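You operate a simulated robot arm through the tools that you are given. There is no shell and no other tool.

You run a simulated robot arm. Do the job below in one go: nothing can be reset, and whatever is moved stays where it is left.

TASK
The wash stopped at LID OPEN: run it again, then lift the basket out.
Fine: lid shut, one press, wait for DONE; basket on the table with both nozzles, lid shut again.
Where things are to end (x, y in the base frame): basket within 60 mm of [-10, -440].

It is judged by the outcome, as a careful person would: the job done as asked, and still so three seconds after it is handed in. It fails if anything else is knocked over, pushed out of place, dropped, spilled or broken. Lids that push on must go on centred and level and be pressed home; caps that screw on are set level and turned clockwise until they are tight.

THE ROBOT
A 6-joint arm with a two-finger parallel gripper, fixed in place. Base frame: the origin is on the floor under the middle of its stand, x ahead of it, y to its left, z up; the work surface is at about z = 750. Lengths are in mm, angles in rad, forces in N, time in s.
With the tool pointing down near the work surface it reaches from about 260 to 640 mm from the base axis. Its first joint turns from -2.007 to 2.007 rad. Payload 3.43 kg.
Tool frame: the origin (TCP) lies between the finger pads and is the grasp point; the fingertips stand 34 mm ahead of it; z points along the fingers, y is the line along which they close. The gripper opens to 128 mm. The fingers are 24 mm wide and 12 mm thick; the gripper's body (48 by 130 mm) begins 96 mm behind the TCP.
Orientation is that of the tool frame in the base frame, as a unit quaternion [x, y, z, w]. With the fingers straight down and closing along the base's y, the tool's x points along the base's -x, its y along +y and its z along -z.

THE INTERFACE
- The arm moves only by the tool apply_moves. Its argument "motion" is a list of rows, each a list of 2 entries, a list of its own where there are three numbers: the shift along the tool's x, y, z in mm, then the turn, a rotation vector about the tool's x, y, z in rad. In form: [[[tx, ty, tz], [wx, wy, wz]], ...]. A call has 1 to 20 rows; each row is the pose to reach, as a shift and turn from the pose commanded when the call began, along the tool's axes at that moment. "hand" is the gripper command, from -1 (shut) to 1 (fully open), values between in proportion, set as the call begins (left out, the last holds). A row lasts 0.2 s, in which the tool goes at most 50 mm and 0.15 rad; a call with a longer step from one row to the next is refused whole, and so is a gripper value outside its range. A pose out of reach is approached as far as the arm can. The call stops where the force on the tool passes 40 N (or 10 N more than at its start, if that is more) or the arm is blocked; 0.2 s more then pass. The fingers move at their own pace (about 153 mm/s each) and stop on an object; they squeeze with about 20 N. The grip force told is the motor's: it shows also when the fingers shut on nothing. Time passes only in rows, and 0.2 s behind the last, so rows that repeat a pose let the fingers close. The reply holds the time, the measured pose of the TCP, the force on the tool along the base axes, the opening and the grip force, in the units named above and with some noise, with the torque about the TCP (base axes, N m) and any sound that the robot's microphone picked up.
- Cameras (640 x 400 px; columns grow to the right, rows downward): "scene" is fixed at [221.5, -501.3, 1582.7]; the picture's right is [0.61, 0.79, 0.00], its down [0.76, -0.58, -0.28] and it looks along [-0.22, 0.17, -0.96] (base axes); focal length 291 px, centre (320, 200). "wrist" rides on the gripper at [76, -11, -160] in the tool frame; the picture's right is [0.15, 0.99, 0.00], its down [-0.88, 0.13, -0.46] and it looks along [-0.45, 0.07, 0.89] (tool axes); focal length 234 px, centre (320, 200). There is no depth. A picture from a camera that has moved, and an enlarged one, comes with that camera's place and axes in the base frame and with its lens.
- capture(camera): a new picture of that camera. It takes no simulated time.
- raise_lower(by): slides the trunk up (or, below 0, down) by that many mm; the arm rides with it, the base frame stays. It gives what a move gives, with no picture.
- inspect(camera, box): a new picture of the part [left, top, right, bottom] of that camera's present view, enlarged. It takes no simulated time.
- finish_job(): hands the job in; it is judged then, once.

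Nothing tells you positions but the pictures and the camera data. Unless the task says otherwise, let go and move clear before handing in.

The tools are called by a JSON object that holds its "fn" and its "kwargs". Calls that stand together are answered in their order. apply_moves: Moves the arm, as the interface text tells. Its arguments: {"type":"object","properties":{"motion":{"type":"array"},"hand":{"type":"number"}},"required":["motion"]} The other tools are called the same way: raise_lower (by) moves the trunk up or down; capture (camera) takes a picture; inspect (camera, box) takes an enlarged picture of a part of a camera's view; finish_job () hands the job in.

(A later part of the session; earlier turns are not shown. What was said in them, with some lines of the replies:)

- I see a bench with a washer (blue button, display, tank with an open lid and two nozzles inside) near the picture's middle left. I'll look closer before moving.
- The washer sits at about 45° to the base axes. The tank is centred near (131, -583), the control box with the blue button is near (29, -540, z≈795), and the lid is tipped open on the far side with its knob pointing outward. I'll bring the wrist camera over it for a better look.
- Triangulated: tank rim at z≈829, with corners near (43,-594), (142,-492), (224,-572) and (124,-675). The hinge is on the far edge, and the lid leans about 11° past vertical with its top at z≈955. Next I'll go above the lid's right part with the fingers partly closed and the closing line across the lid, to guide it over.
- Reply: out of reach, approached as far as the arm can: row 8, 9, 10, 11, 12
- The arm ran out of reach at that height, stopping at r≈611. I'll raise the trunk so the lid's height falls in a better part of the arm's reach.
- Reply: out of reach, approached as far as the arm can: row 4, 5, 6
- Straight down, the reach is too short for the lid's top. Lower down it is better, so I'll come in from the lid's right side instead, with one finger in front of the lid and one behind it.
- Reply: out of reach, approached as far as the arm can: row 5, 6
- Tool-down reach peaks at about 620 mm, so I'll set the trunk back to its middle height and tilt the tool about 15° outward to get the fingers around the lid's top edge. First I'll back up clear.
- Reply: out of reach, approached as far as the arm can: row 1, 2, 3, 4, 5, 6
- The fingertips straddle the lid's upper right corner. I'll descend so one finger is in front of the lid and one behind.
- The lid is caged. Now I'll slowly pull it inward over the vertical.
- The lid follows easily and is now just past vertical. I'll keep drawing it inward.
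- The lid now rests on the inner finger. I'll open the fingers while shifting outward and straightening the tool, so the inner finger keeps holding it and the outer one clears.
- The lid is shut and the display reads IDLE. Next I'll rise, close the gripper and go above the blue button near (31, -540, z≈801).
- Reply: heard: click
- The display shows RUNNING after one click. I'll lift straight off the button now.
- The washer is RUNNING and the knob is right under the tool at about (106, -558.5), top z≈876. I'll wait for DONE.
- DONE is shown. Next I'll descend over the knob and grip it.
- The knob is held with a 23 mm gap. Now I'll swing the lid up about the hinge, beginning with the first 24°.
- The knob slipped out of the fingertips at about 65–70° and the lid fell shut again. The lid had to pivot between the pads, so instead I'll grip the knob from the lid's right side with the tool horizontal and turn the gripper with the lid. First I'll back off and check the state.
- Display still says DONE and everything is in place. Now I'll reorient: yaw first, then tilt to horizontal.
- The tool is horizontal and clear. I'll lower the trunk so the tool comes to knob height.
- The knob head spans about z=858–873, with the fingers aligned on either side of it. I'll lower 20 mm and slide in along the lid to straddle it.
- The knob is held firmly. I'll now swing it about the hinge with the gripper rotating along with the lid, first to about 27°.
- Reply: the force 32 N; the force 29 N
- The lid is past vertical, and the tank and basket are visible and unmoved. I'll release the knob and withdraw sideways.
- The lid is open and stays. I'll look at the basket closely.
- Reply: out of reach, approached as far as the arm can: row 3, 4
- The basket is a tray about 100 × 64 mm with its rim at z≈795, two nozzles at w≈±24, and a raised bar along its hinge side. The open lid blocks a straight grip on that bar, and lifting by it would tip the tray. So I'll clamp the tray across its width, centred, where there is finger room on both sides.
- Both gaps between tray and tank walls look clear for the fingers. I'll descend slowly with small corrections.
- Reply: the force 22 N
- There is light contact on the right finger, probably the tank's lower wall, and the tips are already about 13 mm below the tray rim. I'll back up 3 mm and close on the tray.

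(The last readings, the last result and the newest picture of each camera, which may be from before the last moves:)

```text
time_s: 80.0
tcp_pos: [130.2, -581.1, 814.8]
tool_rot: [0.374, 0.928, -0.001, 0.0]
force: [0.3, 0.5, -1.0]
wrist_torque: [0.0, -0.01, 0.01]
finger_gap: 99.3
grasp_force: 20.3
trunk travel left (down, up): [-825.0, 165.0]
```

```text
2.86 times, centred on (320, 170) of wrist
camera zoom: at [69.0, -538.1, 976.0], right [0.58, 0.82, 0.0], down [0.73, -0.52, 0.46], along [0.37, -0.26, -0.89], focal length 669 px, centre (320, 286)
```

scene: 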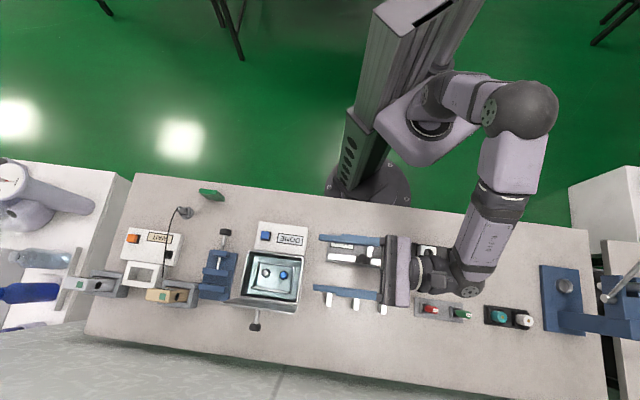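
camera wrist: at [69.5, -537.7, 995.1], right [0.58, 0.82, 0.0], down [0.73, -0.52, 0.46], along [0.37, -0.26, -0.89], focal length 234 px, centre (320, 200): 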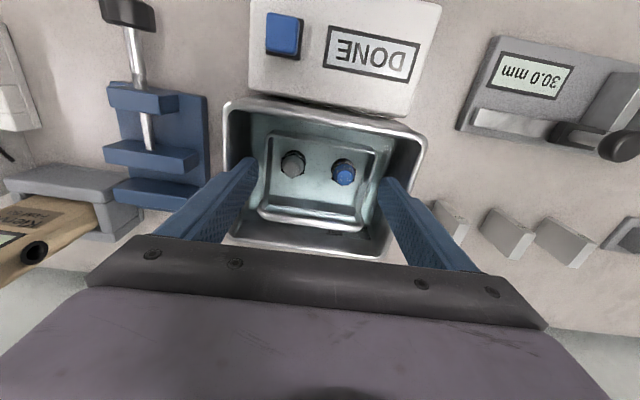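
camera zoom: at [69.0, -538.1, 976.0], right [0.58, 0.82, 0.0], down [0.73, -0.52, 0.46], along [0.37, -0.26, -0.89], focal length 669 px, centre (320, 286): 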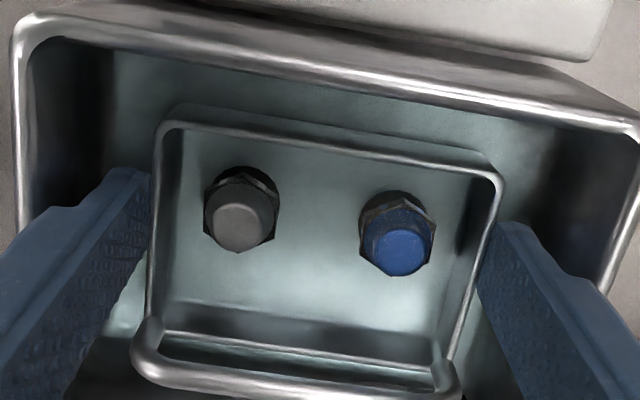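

The tray is clamped at a 99 mm width. I'll lift slowly and check the weight and level.

{"fn": "apply_moves", "kwargs": {"motion": [[[0, 0, -4], [0, 0, 0]], [[0, 0, -8], [0, 0, 0]], [[0, 0, -12], [0, 0, 0]], [[0, 0, -16], [0, 0, 0]], [[0, 0, -20], [0, 0, 0]], [[0, 0, -20], [0, 0, 0]]], "hand": -1}}

{"fn": "capture", "kwargs": {"camera": "wrist"}}

{"fn": "inspect", "kwargs": {"camera": "wrist", "box": [220, 100, 420, 240]}}

```text
time_s: 81.4
tcp_pos: [131.7, -583.4, 837.7]
tool_rot: [0.373, 0.928, 0.0, 0.0]
force: [0.1, -0.3, -1.8]
wrist_torque: [0.02, 0.02, 0.02]
finger_gap: 99.6
grasp_force: 20.2
trunk travel left (down, up): [-825.0, 165.0]
```

```text
taken
camera wrist: at [69.9, -538.8, 996.9], right [0.58, 0.82, 0.0], down [0.73, -0.52, 0.46], along [0.37, -0.26, -0.89], focal length 234 px, centre (320, 200)
```

wrist: 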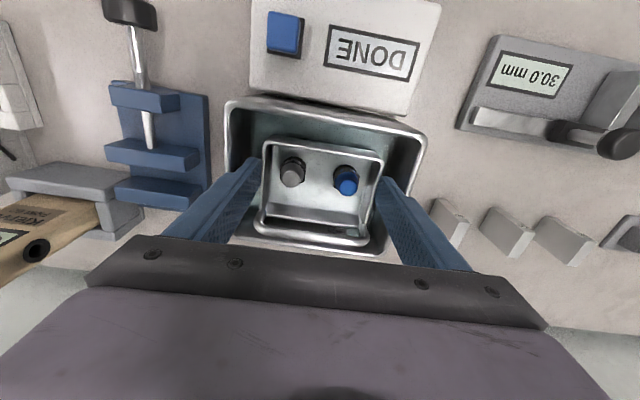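

```text
2.86 times, centred on (320, 170) of wrist
camera zoom: at [69.9, -538.8, 996.9], right [0.58, 0.82, 0.0], down [0.73, -0.52, 0.46], along [0.37, -0.26, -0.89], focal length 669 px, centre (320, 286)
```

zoom: 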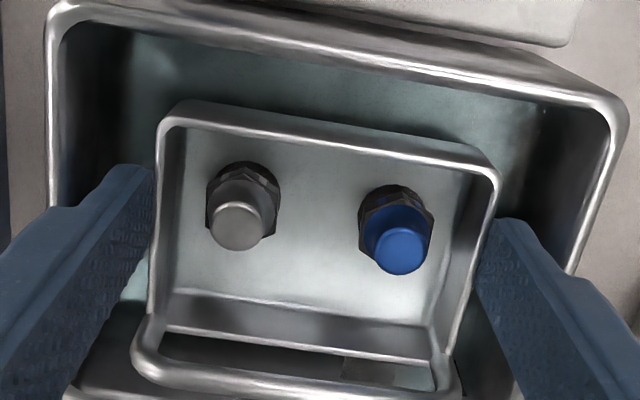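

The basket rises level with both nozzles in it. I'll keep lifting until it clears the rim.

{"fn": "apply_moves", "kwargs": {"motion": [[[0, 0, -10], [0, 0, 0]], [[0, 0, -20], [0, 0, 0]], [[0, 0, -30], [0, 0, 0]], [[0, 0, -42], [0, 0, 0]], [[0, 0, -54], [0, 0, 0]], [[0, 0, -66], [0, 0, 0]], [[0, 0, -78], [0, 0, 0]], [[0, 0, -90], [0, 0, 0]], [[0, 0, -90], [0, 0, 0]]], "hand": -1}}

{"fn": "capture", "kwargs": {"camera": "wrist"}}

{"fn": "inspect", "kwargs": {"camera": "scene", "box": [190, 180, 350, 350]}}

```text
time_s: 83.4
tcp_pos: [131.2, -581.7, 925.6]
tool_rot: [0.373, 0.928, 0.0, 0.0]
force: [-0.4, 0.0, -0.6]
wrist_torque: [0.02, 0.0, -0.01]
finger_gap: 99.3
grasp_force: 19.8
trunk travel left (down, up): [-825.0, 165.0]
```

```text
taken
camera wrist: at [69.4, -538.9, 1086.0], right [0.58, 0.82, 0.0], down [0.73, -0.52, 0.46], along [0.37, -0.26, -0.89], focal length 234 px, centre (320, 200)
```

wrist: 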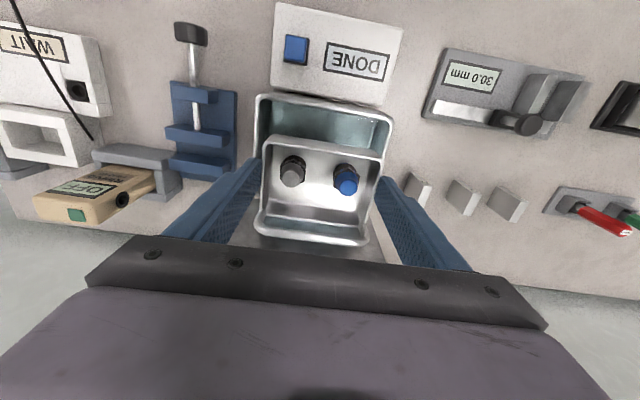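

```text
2.35 times, centred on (270, 265) of scene
camera zoom: at [221.5, -501.3, 1582.7], right [0.61, 0.79, 0.0], down [0.76, -0.58, -0.28], along [-0.22, 0.17, -0.96], focal length 685 px, centre (438, 47)
```

zoom: 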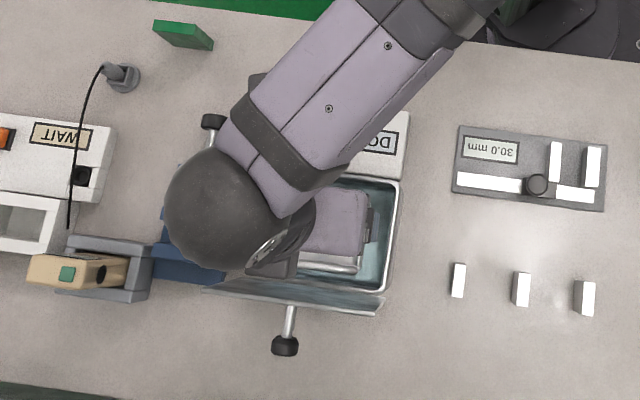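

{"fn": "apply_moves", "kwargs": {"motion": [[[8, 0.2, 0], [0, 0, 0]], [[22, 0.6, 0], [0, 0, 0]], [[38, 1, 0], [0, 0, 0]], [[54, 1.4, 0], [0, 0, 0]], [[70, 1.8, 0], [0, 0, 0]], [[86, 2.2, 0], [0, 0, 0]], [[102, 2.6, 0], [0, 0, 0]], [[118, 3, 0], [0, 0, 0]], [[134, 3.4, 0], [0, 0, 0]], [[150, 3.8, 0], [0, 0, 0]], [[166, 4.2, 0], [0, 0, 0]], [[180, 4.5, 0], [0, 0, 0]], [[191.6, 4.7, 0], [0, 0, 0]], [[191.6, 4.7, 0], [0, 0, 0]]], "hand": -1}}

{"fn": "capture", "kwargs": {"camera": "wrist"}}

{"fn": "inspect", "kwargs": {"camera": "scene", "box": [190, 130, 350, 300]}}

```text
time_s: 86.4
tcp_pos: [-3.6, -446.5, 927.8]
tool_rot: [0.372, 0.928, 0.0, 0.0]
force: [-0.1, 0.2, -2.1]
wrist_torque: [0.01, -0.01, -0.02]
finger_gap: 99.3
grasp_force: 19.7
trunk travel left (down, up): [-825.0, 165.0]
```

```text
taken
camera wrist: at [-65.4, -402.5, 1087.3], right [0.58, 0.82, 0.0], down [0.73, -0.51, 0.46], along [0.37, -0.26, -0.89], focal length 234 px, centre (320, 200)
```

wrist: 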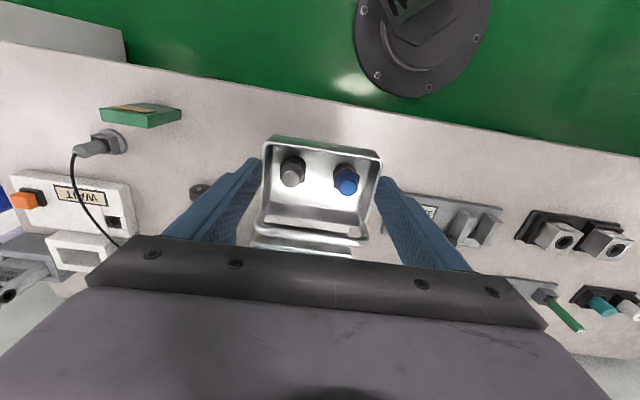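

```text
2.35 times, centred on (270, 215) of scene
camera zoom: at [221.5, -501.3, 1582.7], right [0.61, 0.79, 0.0], down [0.76, -0.58, -0.28], along [-0.22, 0.17, -0.96], focal length 685 px, centre (438, 165)
```

zoom: 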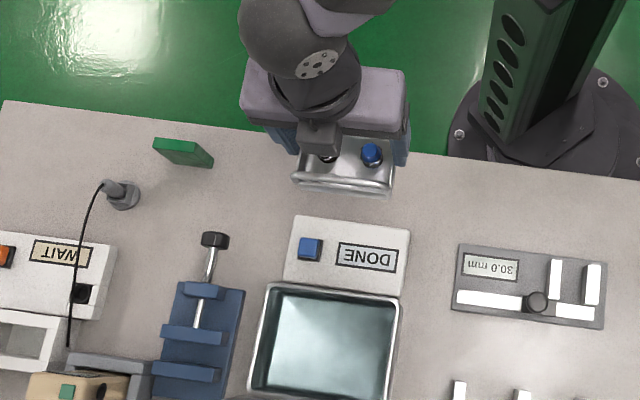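

The basket is level over the free area in front of the control box. I'll lower it gradually to the table.

{"fn": "apply_moves", "kwargs": {"motion": [[[0, 0, 15], [0, 0, 0]], [[0, 0, 32], [0, 0, 0]], [[0, 0, 50], [0, 0, 0]], [[0, 0, 68], [0, 0, 0]], [[0, 0, 84], [0, 0, 0]], [[0, 0, 96], [0, 0, 0]], [[0, 0, 104], [0, 0, 0]], [[0, 0, 108], [0, 0, 0]], [[0, 0, 108], [0, 0, 0]]], "hand": -1}}

{"fn": "capture", "kwargs": {"camera": "wrist"}}

{"fn": "inspect", "kwargs": {"camera": "scene", "box": [230, 160, 320, 230]}}

```text
time_s: 88.4
tcp_pos: [-4.7, -446.7, 818.5]
tool_rot: [0.373, 0.928, -0.001, 0.001]
force: [-0.7, 0.6, -2.3]
wrist_torque: [0.01, 0.0, 0.01]
finger_gap: 99.4
grasp_force: 20.4
trunk travel left (down, up): [-825.0, 165.0]
```

```text
taken
camera wrist: at [-66.2, -402.1, 978.7], right [0.58, 0.82, 0.0], down [0.73, -0.52, 0.46], along [0.37, -0.26, -0.89], focal length 234 px, centre (320, 200)
```

wrist: 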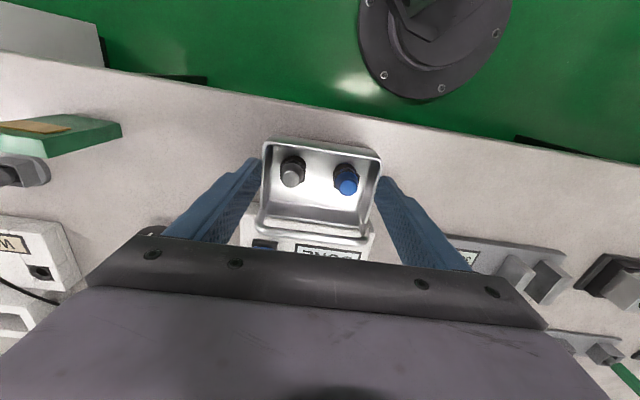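

```text
5.71 times, centred on (275, 195) of scene
camera zoom: at [221.5, -501.3, 1582.7], right [0.61, 0.79, 0.0], down [0.76, -0.58, -0.28], along [-0.22, 0.17, -0.96], focal length 1663 px, centre (577, 229)
```

zoom: 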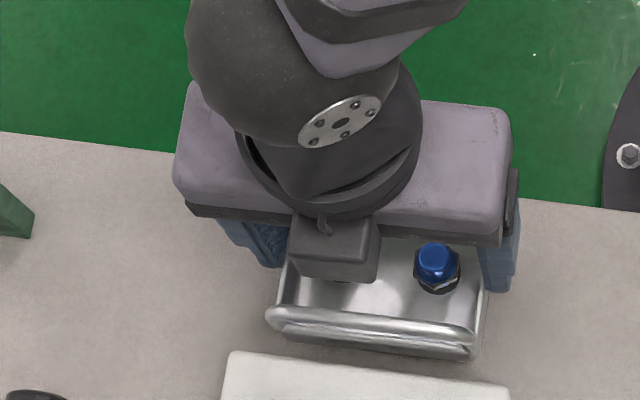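

{"fn": "apply_moves", "kwargs": {"motion": [[[0, 0, 2], [0, 0, 0]], [[0, 0, 4], [0, 0, 0]], [[0, 0, 6], [0, 0, 0]], [[0, 0, 8], [0, 0, 0]]]}}

```text
time_s: 89.4
tcp_pos: [-4.9, -446.6, 811.3]
tool_rot: [0.373, 0.928, 0.0, 0.0]
force: [-0.1, 0.2, -1.6]
wrist_torque: [0.01, -0.03, -0.03]
finger_gap: 99.3
grasp_force: 20.5
trunk travel left (down, up): [-825.0, 165.0]
```

{"fn": "apply_moves", "kwargs": {"motion": [[[0, 0, 1.5], [0, 0, 0]], [[0, 0, 3], [0, 0, 0]], [[0, 0, 4.5], [0, 0, 0]]]}}

```text
time_s: 90.2
tcp_pos: [-4.9, -447.4, 806.3]
tool_rot: [0.373, 0.928, 0.0, -0.001]
force: [1.2, 0.1, -1.6]
wrist_torque: [0.02, 0.0, -0.03]
finger_gap: 99.2
grasp_force: 20.2
trunk travel left (down, up): [-825.0, 165.0]
```

{"fn": "apply_moves", "kwargs": {"motion": [[[0, 0, 1.2], [0, 0, 0]], [[0, 0, 2.4], [0, 0, 0]], [[0, 0, 3.6], [0, 0, 0]]]}}

{"fn": "inspect", "kwargs": {"camera": "wrist", "box": [220, 100, 420, 260]}}

```text
time_s: 91.0
tcp_pos: [-4.9, -447.4, 804.2]
tool_rot: [0.374, 0.928, -0.001, 0.001]
force: [-1.3, 2.9, 15.2]
wrist_torque: [0.09, 0.04, -0.14]
finger_gap: 99.3
grasp_force: 19.6
trunk travel left (down, up): [-825.0, 165.0]
```

```text
2.50 times, centred on (320, 180) of wrist
camera zoom: at [-65.5, -402.2, 964.2], right [0.58, 0.82, 0.0], down [0.73, -0.51, 0.46], along [0.37, -0.27, -0.89], focal length 585 px, centre (320, 250)
```

zoom: 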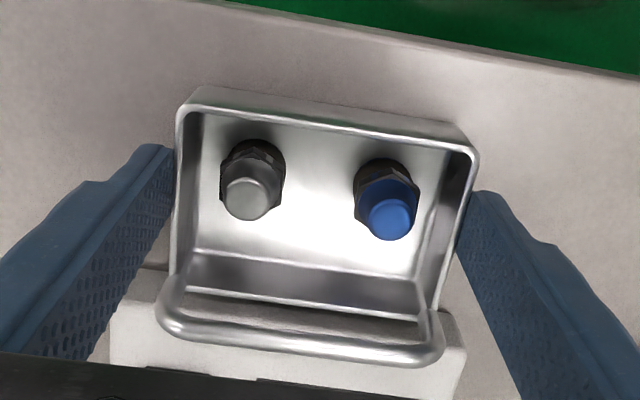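

The basket has touched down evenly. I'll ease the pressure, then open the fingers.

{"fn": "apply_moves", "kwargs": {"motion": [[[0, 0, -1.5], [0, 0, 0]], [[0, 0, -1.5], [0, 0, 0]]]}}

{"fn": "apply_moves", "kwargs": {"motion": [[[0, 0, 0], [0, 0, 0]], [[0, 0, 0], [0, 0, 0]], [[0, 0, 0], [0, 0, 0]]], "hand": 0.85}}

{"fn": "inspect", "kwargs": {"camera": "wrist", "box": [220, 100, 420, 260]}}

```text
time_s: 91.6
tcp_pos: [-4.4, -447.1, 803.8]
tool_rot: [0.374, 0.928, -0.001, 0.001]
force: [-0.6, -0.4, 7.6]
wrist_torque: [-0.38, 0.09, -0.08]
finger_gap: 98.9
grasp_force: 20.2
trunk travel left (down, up): [-825.0, 165.0]
```

```text
time_s: 92.4
tcp_pos: [-3.4, -445.8, 804.1]
tool_rot: [0.373, 0.928, 0.0, 0.0]
force: [1.2, 0.3, 0.5]
wrist_torque: [0.01, 0.01, 0.02]
finger_gap: 118.4
grasp_force: 0.2
trunk travel left (down, up): [-825.0, 165.0]
```

```text
2.50 times, centred on (320, 180) of wrist
camera zoom: at [-65.5, -402.8, 963.9], right [0.58, 0.82, 0.0], down [0.73, -0.52, 0.46], along [0.37, -0.26, -0.89], focal length 585 px, centre (320, 250)
```

zoom: 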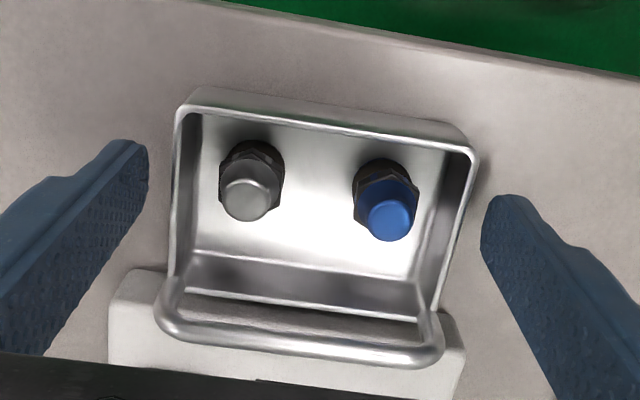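

The basket stands on the table with both nozzles. I'll rise straight up, clear of it.

{"fn": "apply_moves", "kwargs": {"motion": [[[0, 0, -15], [0, 0, 0]], [[0, 0, -40], [0, 0, 0]], [[0, 0, -75], [0, 0, 0]], [[0, 0, -115], [0, 0, 0]], [[0, 0, -155], [0, 0, 0]], [[0, 0, -195], [0, 0, 0]], [[0, 0, -195], [0, 0, 0]]], "hand": 0.85}}

{"fn": "capture", "kwargs": {"camera": "wrist"}}

{"fn": "inspect", "kwargs": {"camera": "scene", "box": [190, 170, 350, 330]}}

```text
time_s: 94.0
tcp_pos: [-1.8, -449.3, 998.8]
tool_rot: [0.373, 0.928, 0.0, 0.0]
force: [0.2, -0.5, 0.7]
wrist_torque: [0.03, 0.01, 0.0]
finger_gap: 118.7
grasp_force: 0.2
trunk travel left (down, up): [-825.0, 165.0]
```

```text
taken
camera wrist: at [-63.8, -405.5, 1160.5], right [0.58, 0.82, 0.0], down [0.73, -0.52, 0.46], along [0.37, -0.26, -0.89], focal length 234 px, centre (320, 200)
```

wrist: 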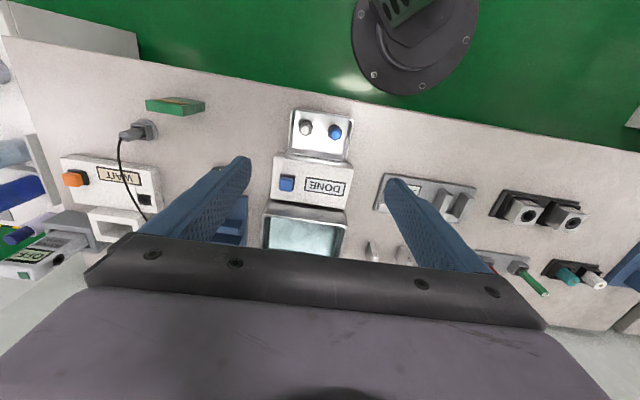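

```text
2.50 times, centred on (270, 250) of scene
camera zoom: at [221.5, -501.3, 1582.7], right [0.61, 0.79, 0.0], down [0.76, -0.58, -0.28], along [-0.22, 0.17, -0.96], focal length 727 px, centre (445, 75)
```

zoom: 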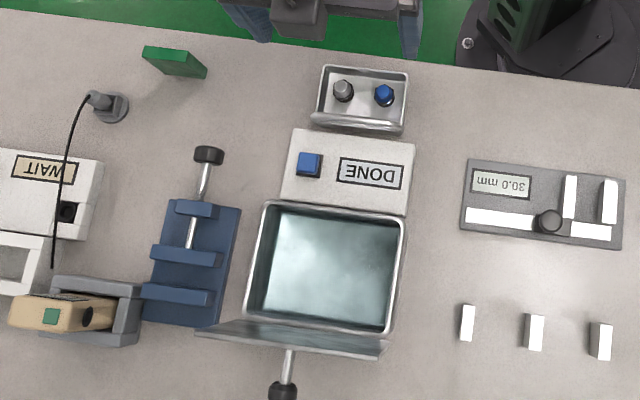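

The basket is in place at about (-2, -448). Now I'll return to close the lid the same way as before: trunk to the middle height, yaw round and approach from the right.

{"fn": "raise_lower", "kwargs": {"by": 50}}

{"fn": "apply_moves", "kwargs": {"motion": [[[-15.6, 9, 2.5], [0, 0, -0.131]], [[-31.3, 18, 5], [0, 0, -0.262]], [[-46.9, 27, 7.5], [0, 0, -0.393]], [[-62.5, 36, 10], [0, 0, -0.524]], [[-78.1, 45, 12.5], [0, 0, -0.655]], [[-93.8, 54, 15], [0, 0, -0.786]], [[-109.4, 63, 17.5], [0, 0, -0.917]], [[-125, 72, 20], [0, 0, -1.048]], [[-140.6, 81, 22.5], [0, 0, -1.179]], [[-156.3, 90, 25], [0, 0, -1.31]], [[-171.9, 99, 27.5], [0, 0, -1.441]], [[-187.5, 108, 30], [0, 0, -1.572]], [[-187.5, 108, 30], [0, 0, -1.572]]], "hand": -0.4375}}

{"fn": "capture", "kwargs": {"camera": "scene"}}

```text
time_s: 94.9
tcp_pos: [-1.8, -447.8, 1050.2]
tool_rot: [0.373, 0.928, -0.001, -0.001]
force: [0.2, -0.2, 0.0]
wrist_torque: [-0.01, 0.0, -0.02]
finger_gap: 118.3
grasp_force: 0.0
trunk travel left (down, up): [-875.0, 115.0]
```

```text
time_s: 97.7
tcp_pos: [207.1, -501.3, 1021.5]
tool_rot: [-0.394, 0.919, 0.001, 0.0]
force: [-0.1, 0.2, -0.5]
wrist_torque: [-0.02, 0.04, 0.0]
finger_gap: 36.2
grasp_force: 0.0
trunk travel left (down, up): [-875.0, 115.0]
```

```text
taken
```

scene: 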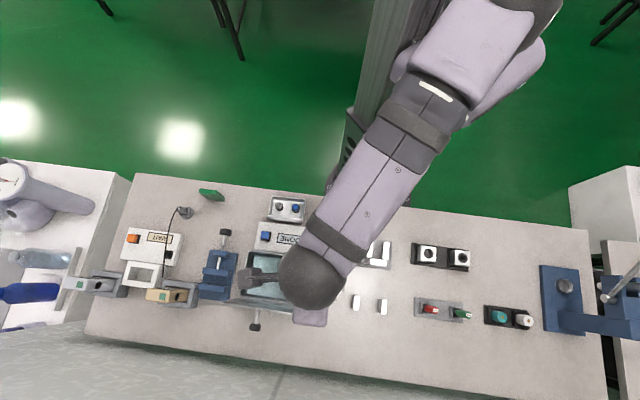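

{"fn": "inspect", "kwargs": {"camera": "wrist", "box": [180, 0, 440, 220]}}

{"fn": "inspect", "kwargs": {"camera": "scene", "box": [225, 275, 305, 335]}}

```text
1.82 times, centred on (310, 110) of wrist
camera zoom: at [164.6, -563.9, 1180.0], right [-0.82, 0.58, 0.0], down [0.51, 0.73, 0.46], along [0.26, 0.37, -0.89], focal length 426 px, centre (338, 364)
```

zoom: 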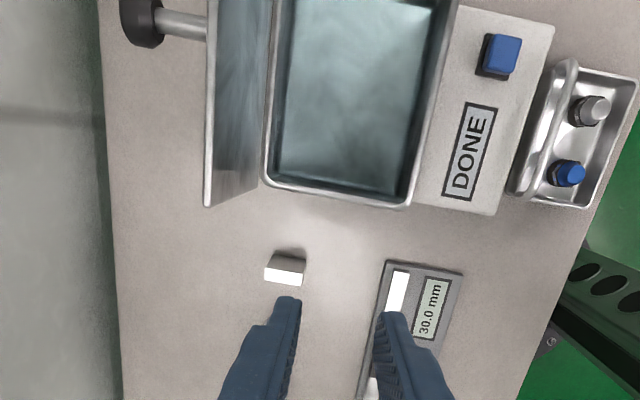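

```text
6.67 times, centred on (265, 305) of scene
camera zoom: at [221.5, -501.3, 1582.7], right [0.61, 0.79, 0.0], down [0.76, -0.58, -0.28], along [-0.22, 0.17, -0.96], focal length 1940 px, centre (687, -500)
```

zoom: 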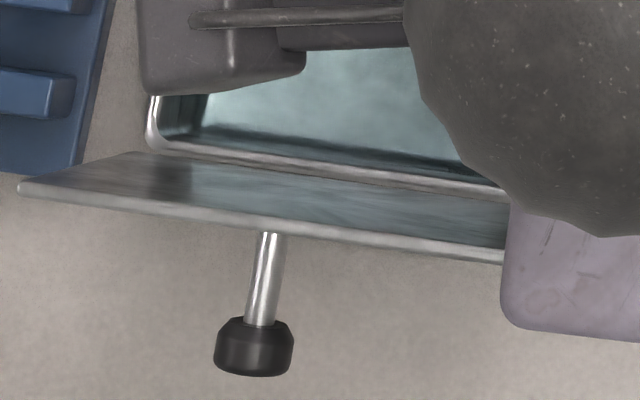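

The lid stands about 4° past vertical this time, with its top edge at o≈11. I'll shift the cage approach inward to match.

{"fn": "apply_moves", "kwargs": {"motion": [[[0, -20, 5], [0.1, 0, 0]], [[0, -42, 9], [0.2, 0, 0]], [[0, -64.8, 9], [0.262, 0, 0]], [[26, -64.8, 9], [0.262, 0, 0]], [[51, -64.8, 9], [0.262, 0, 0]], [[51, -64.8, 9], [0.262, 0, 0]]], "hand": -0.4375}}

{"fn": "inspect", "kwargs": {"camera": "wrist", "box": [200, 0, 460, 250]}}

```text
time_s: 99.1
tcp_pos: [219.7, -581.9, 1012.7]
tool_rot: [-0.39, 0.912, -0.12, 0.052]
force: [0.6, 0.0, -0.6]
wrist_torque: [0.01, 0.02, -0.03]
finger_gap: 36.0
grasp_force: 0.1
trunk travel left (down, up): [-875.0, 115.0]
```

```text
1.60 times, centred on (330, 125) of wrist
camera zoom: at [145.6, -617.2, 1169.1], right [-0.79, 0.55, -0.26], down [0.43, 0.81, 0.41], along [0.43, 0.21, -0.88], focal length 375 px, centre (304, 320)
```

zoom: 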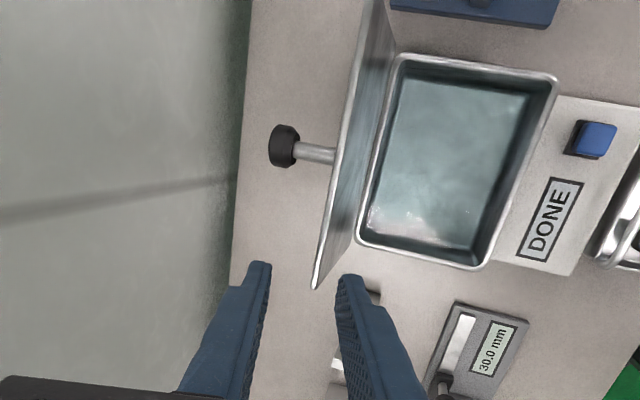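

{"fn": "apply_moves", "kwargs": {"motion": [[[0, 5.2, 19.6], [0, 0, 0]], [[0, 10.4, 39.2], [0, 0, 0]], [[0, 15.8, 58.9], [0, 0, 0]], [[0, 15.8, 58.9], [0, 0, 0]]]}}

{"fn": "inspect", "kwargs": {"camera": "wrist", "box": [200, 0, 460, 250]}}

```text
time_s: 100.1
tcp_pos: [218.0, -582.2, 950.1]
tool_rot: [-0.389, 0.912, -0.12, 0.051]
force: [-0.3, 0.0, 0.6]
wrist_torque: [0.02, -0.03, 0.01]
finger_gap: 36.1
grasp_force: 0.1
trunk travel left (down, up): [-875.0, 115.0]
```

```text
1.60 times, centred on (330, 125) of wrist
camera zoom: at [144.8, -616.3, 1107.1], right [-0.79, 0.55, -0.26], down [0.43, 0.81, 0.41], along [0.43, 0.21, -0.88], focal length 375 px, centre (304, 320)
```

zoom: 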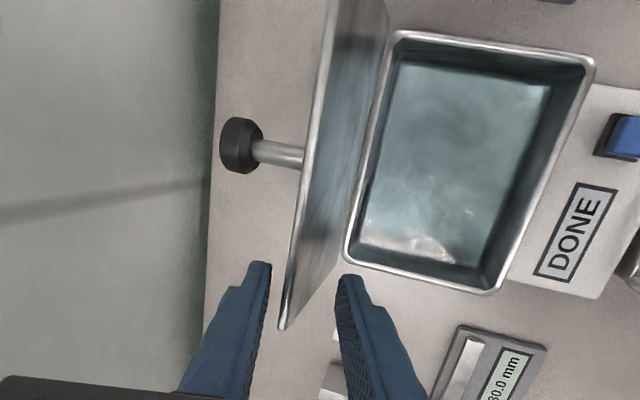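

The lid is caged again. I'll pull it in over the vertical until it rests on the inner finger.

{"fn": "apply_moves", "kwargs": {"motion": [[[0, 6.7, -1.8], [0, 0, 0]], [[0, 13.3, -3.6], [0, 0, 0]], [[0, 20, -5.4], [0, 0, 0]], [[0, 26.6, -7.2], [0, 0, 0]], [[0, 33.3, -9], [0, 0, 0]], [[0, 40, -10.7], [0, 0, 0]], [[0, 46.6, -12.5], [0, 0, 0]], [[0, 53.3, -14.3], [0, 0, 0]], [[0, 60, -16.1], [0, 0, 0]], [[0, 66.6, -17.9], [0, 0, 0]], [[0, 66.6, -17.9], [0, 0, 0]]]}}

{"fn": "capture", "kwargs": {"camera": "wrist"}}

```text
time_s: 102.5
tcp_pos: [170.1, -535.3, 949.6]
tool_rot: [-0.39, 0.911, -0.12, 0.052]
force: [-0.3, -0.4, 0.1]
wrist_torque: [0.01, -0.02, -0.03]
finger_gap: 36.1
grasp_force: 0.4
trunk travel left (down, up): [-875.0, 115.0]
```

```text
taken
camera wrist: at [95.8, -569.1, 1107.0], right [-0.79, 0.55, -0.26], down [0.43, 0.8, 0.41], along [0.43, 0.21, -0.88], focal length 234 px, centre (320, 200)
```

wrist: 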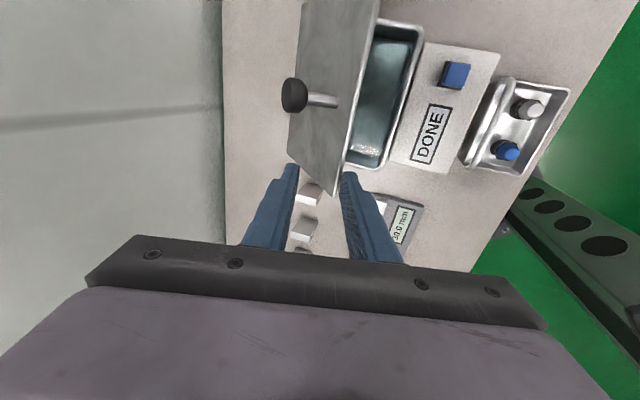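

Same state as the first time: the lid rests on the inner finger. I'll repeat the opening and straightening move, then lower the lid.

{"fn": "apply_moves", "kwargs": {"motion": [[[0, -24.2, 6.5], [0, 0, 0]], [[0, -47.3, 12.7], [0, 0, 0]], [[0, -44, 25.2], [-0.131, 0, 0]], [[0, -40.6, 37.8], [-0.262, 0, 0]], [[0, -40.6, 37.8], [-0.262, 0, 0]]], "hand": 1}}

{"fn": "capture", "kwargs": {"camera": "wrist"}}

```text
time_s: 103.7
tcp_pos: [204.2, -569.3, 923.3]
tool_rot: [-0.393, 0.92, 0.001, 0.0]
force: [-1.1, 1.5, 0.7]
wrist_torque: [0.01, 0.04, -0.04]
finger_gap: 128.2
grasp_force: 0.0
trunk travel left (down, up): [-875.0, 115.0]
```

```text
taken
camera wrist: at [160.3, -632.1, 1084.2], right [-0.82, 0.58, 0.0], down [0.52, 0.73, 0.46], along [0.26, 0.37, -0.89], focal length 234 px, centre (320, 200)
```

wrist: 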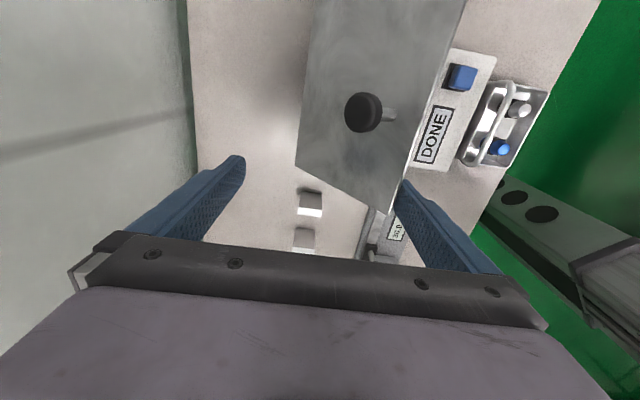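

{"fn": "apply_moves", "kwargs": {"motion": [[[0, 0, 14], [0, 0, 0]], [[0, 0, 28], [0, 0, 0]], [[0, 0, 41], [0, 0, 0]], [[0, 8, 43], [0, 0, 0]], [[0, 16, 44], [0, 0, 0]], [[0, 23, 44], [0, 0, 0]], [[0, 29, 44], [0, 0, 0]], [[0, 34, 44], [0, 0, 0]], [[0, 38, 44], [0, 0, 0]], [[0, 41, 44], [0, 0, 0]], [[0, 43, 44], [0, 0, 0]], [[0, 45, 44], [0, 0, 0]], [[0, 47, 44], [0, 0, 0]], [[0, 47, 44], [0, 0, 0]]], "hand": 1}}

{"fn": "capture", "kwargs": {"camera": "wrist"}}

```text
time_s: 106.7
tcp_pos: [171.4, -537.0, 880.3]
tool_rot: [-0.394, 0.919, 0.0, 0.0]
force: [0.0, 0.3, 0.0]
wrist_torque: [-0.02, 0.02, -0.02]
finger_gap: 128.0
grasp_force: 0.0
trunk travel left (down, up): [-875.0, 115.0]
```

```text
taken
camera wrist: at [127.9, -599.6, 1040.5], right [-0.82, 0.58, 0.0], down [0.51, 0.73, 0.46], along [0.26, 0.37, -0.89], focal length 234 px, centre (320, 200)
```

wrist: 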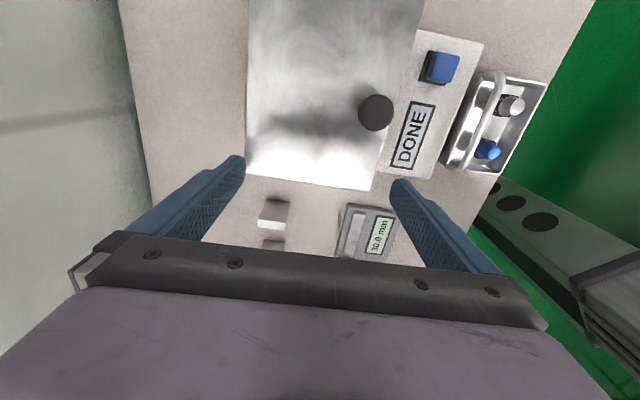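

The lid is down and DONE is still shown. I'll withdraw upward and away, then check everything.

{"fn": "apply_moves", "kwargs": {"motion": [[[0, 0, -20], [0, 0, 0]], [[0, 0, -55], [0, 0, 0]], [[0, 0, -90], [0, 0, 0]], [[0, 0, -125], [0, 0, 0]], [[0, 0, -160], [0, 0, 0]], [[-40, 0, -175], [0, 0, 0]], [[-80, 15, -190], [0, 0, 0]], [[-120, 30, -200], [0, 0, 0]], [[-160, 45, -210], [0, 0, 0]], [[-200, 60, -220], [0, 0, 0]], [[-200, 60, -220], [0, 0, 0]]], "hand": 1}}

{"fn": "capture", "kwargs": {"camera": "scene"}}

{"fn": "inspect", "kwargs": {"camera": "scene", "box": [190, 180, 350, 340]}}

{"fn": "capture", "kwargs": {"camera": "wrist"}}

```text
time_s: 109.1
tcp_pos: [265.1, -350.4, 1102.3]
tool_rot: [-0.392, 0.92, 0.001, 0.0]
force: [0.3, -0.4, -0.6]
wrist_torque: [0.0, 0.02, 0.01]
finger_gap: 128.1
grasp_force: 0.1
trunk travel left (down, up): [-875.0, 115.0]
```

```text
taken
```

scene: 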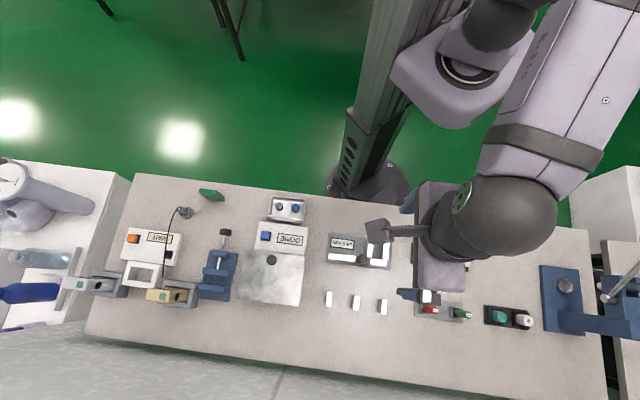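

```text
2.50 times, centred on (270, 260) of scene
camera zoom: at [221.5, -501.3, 1582.7], right [0.61, 0.79, 0.0], down [0.76, -0.58, -0.28], along [-0.22, 0.17, -0.96], focal length 727 px, centre (445, 50)
```

zoom: 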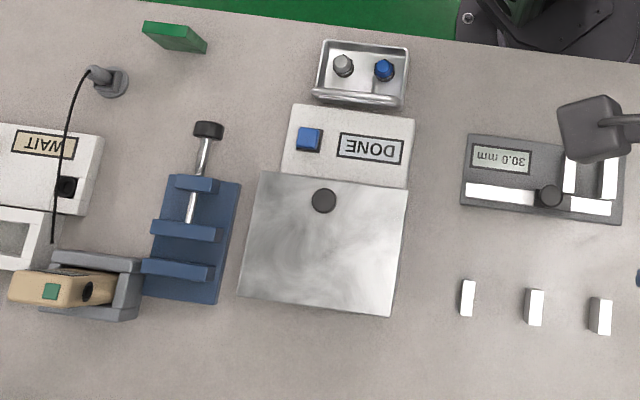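

```text
taken
camera wrist: at [221.2, -413.2, 1261.0], right [-0.82, 0.58, 0.0], down [0.51, 0.73, 0.46], along [0.26, 0.37, -0.89], focal length 234 px, centre (320, 200)
```

wrist: 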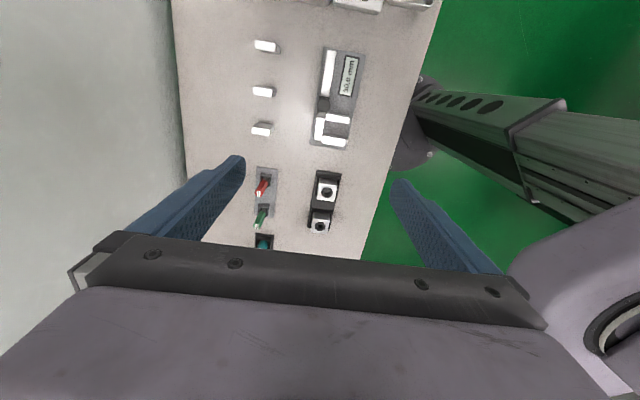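

Final check: the lid sits fully shut in the same position as when it was properly closed. The washer shows DONE, the basket with both nozzles stands on the table at about (-2, -448), and the other items are where they were. The gripper is empty and clear, so I'm handing in.

{"fn": "finish_job", "kwargs": {}}

```text
The job is handed in.
```

The wash was rerun to DONE with one press, and the basket is now out on the table with both nozzles in it. It stands at about (-2, -448), roughly 11 mm from the target. The lid is shut again, and the other items look to be where they started.

**Lid drop:** my first try at opening the lid after the wash failed. The knob slipped out of the fingers at about 65–70° and the lid fell shut on its own. The tank and display looked unchanged afterwards. I then opened it by gripping the knob from the side, and both closings were guided down, apart from the last couple of centimetres.

The gripper is empty and clear of the work area.
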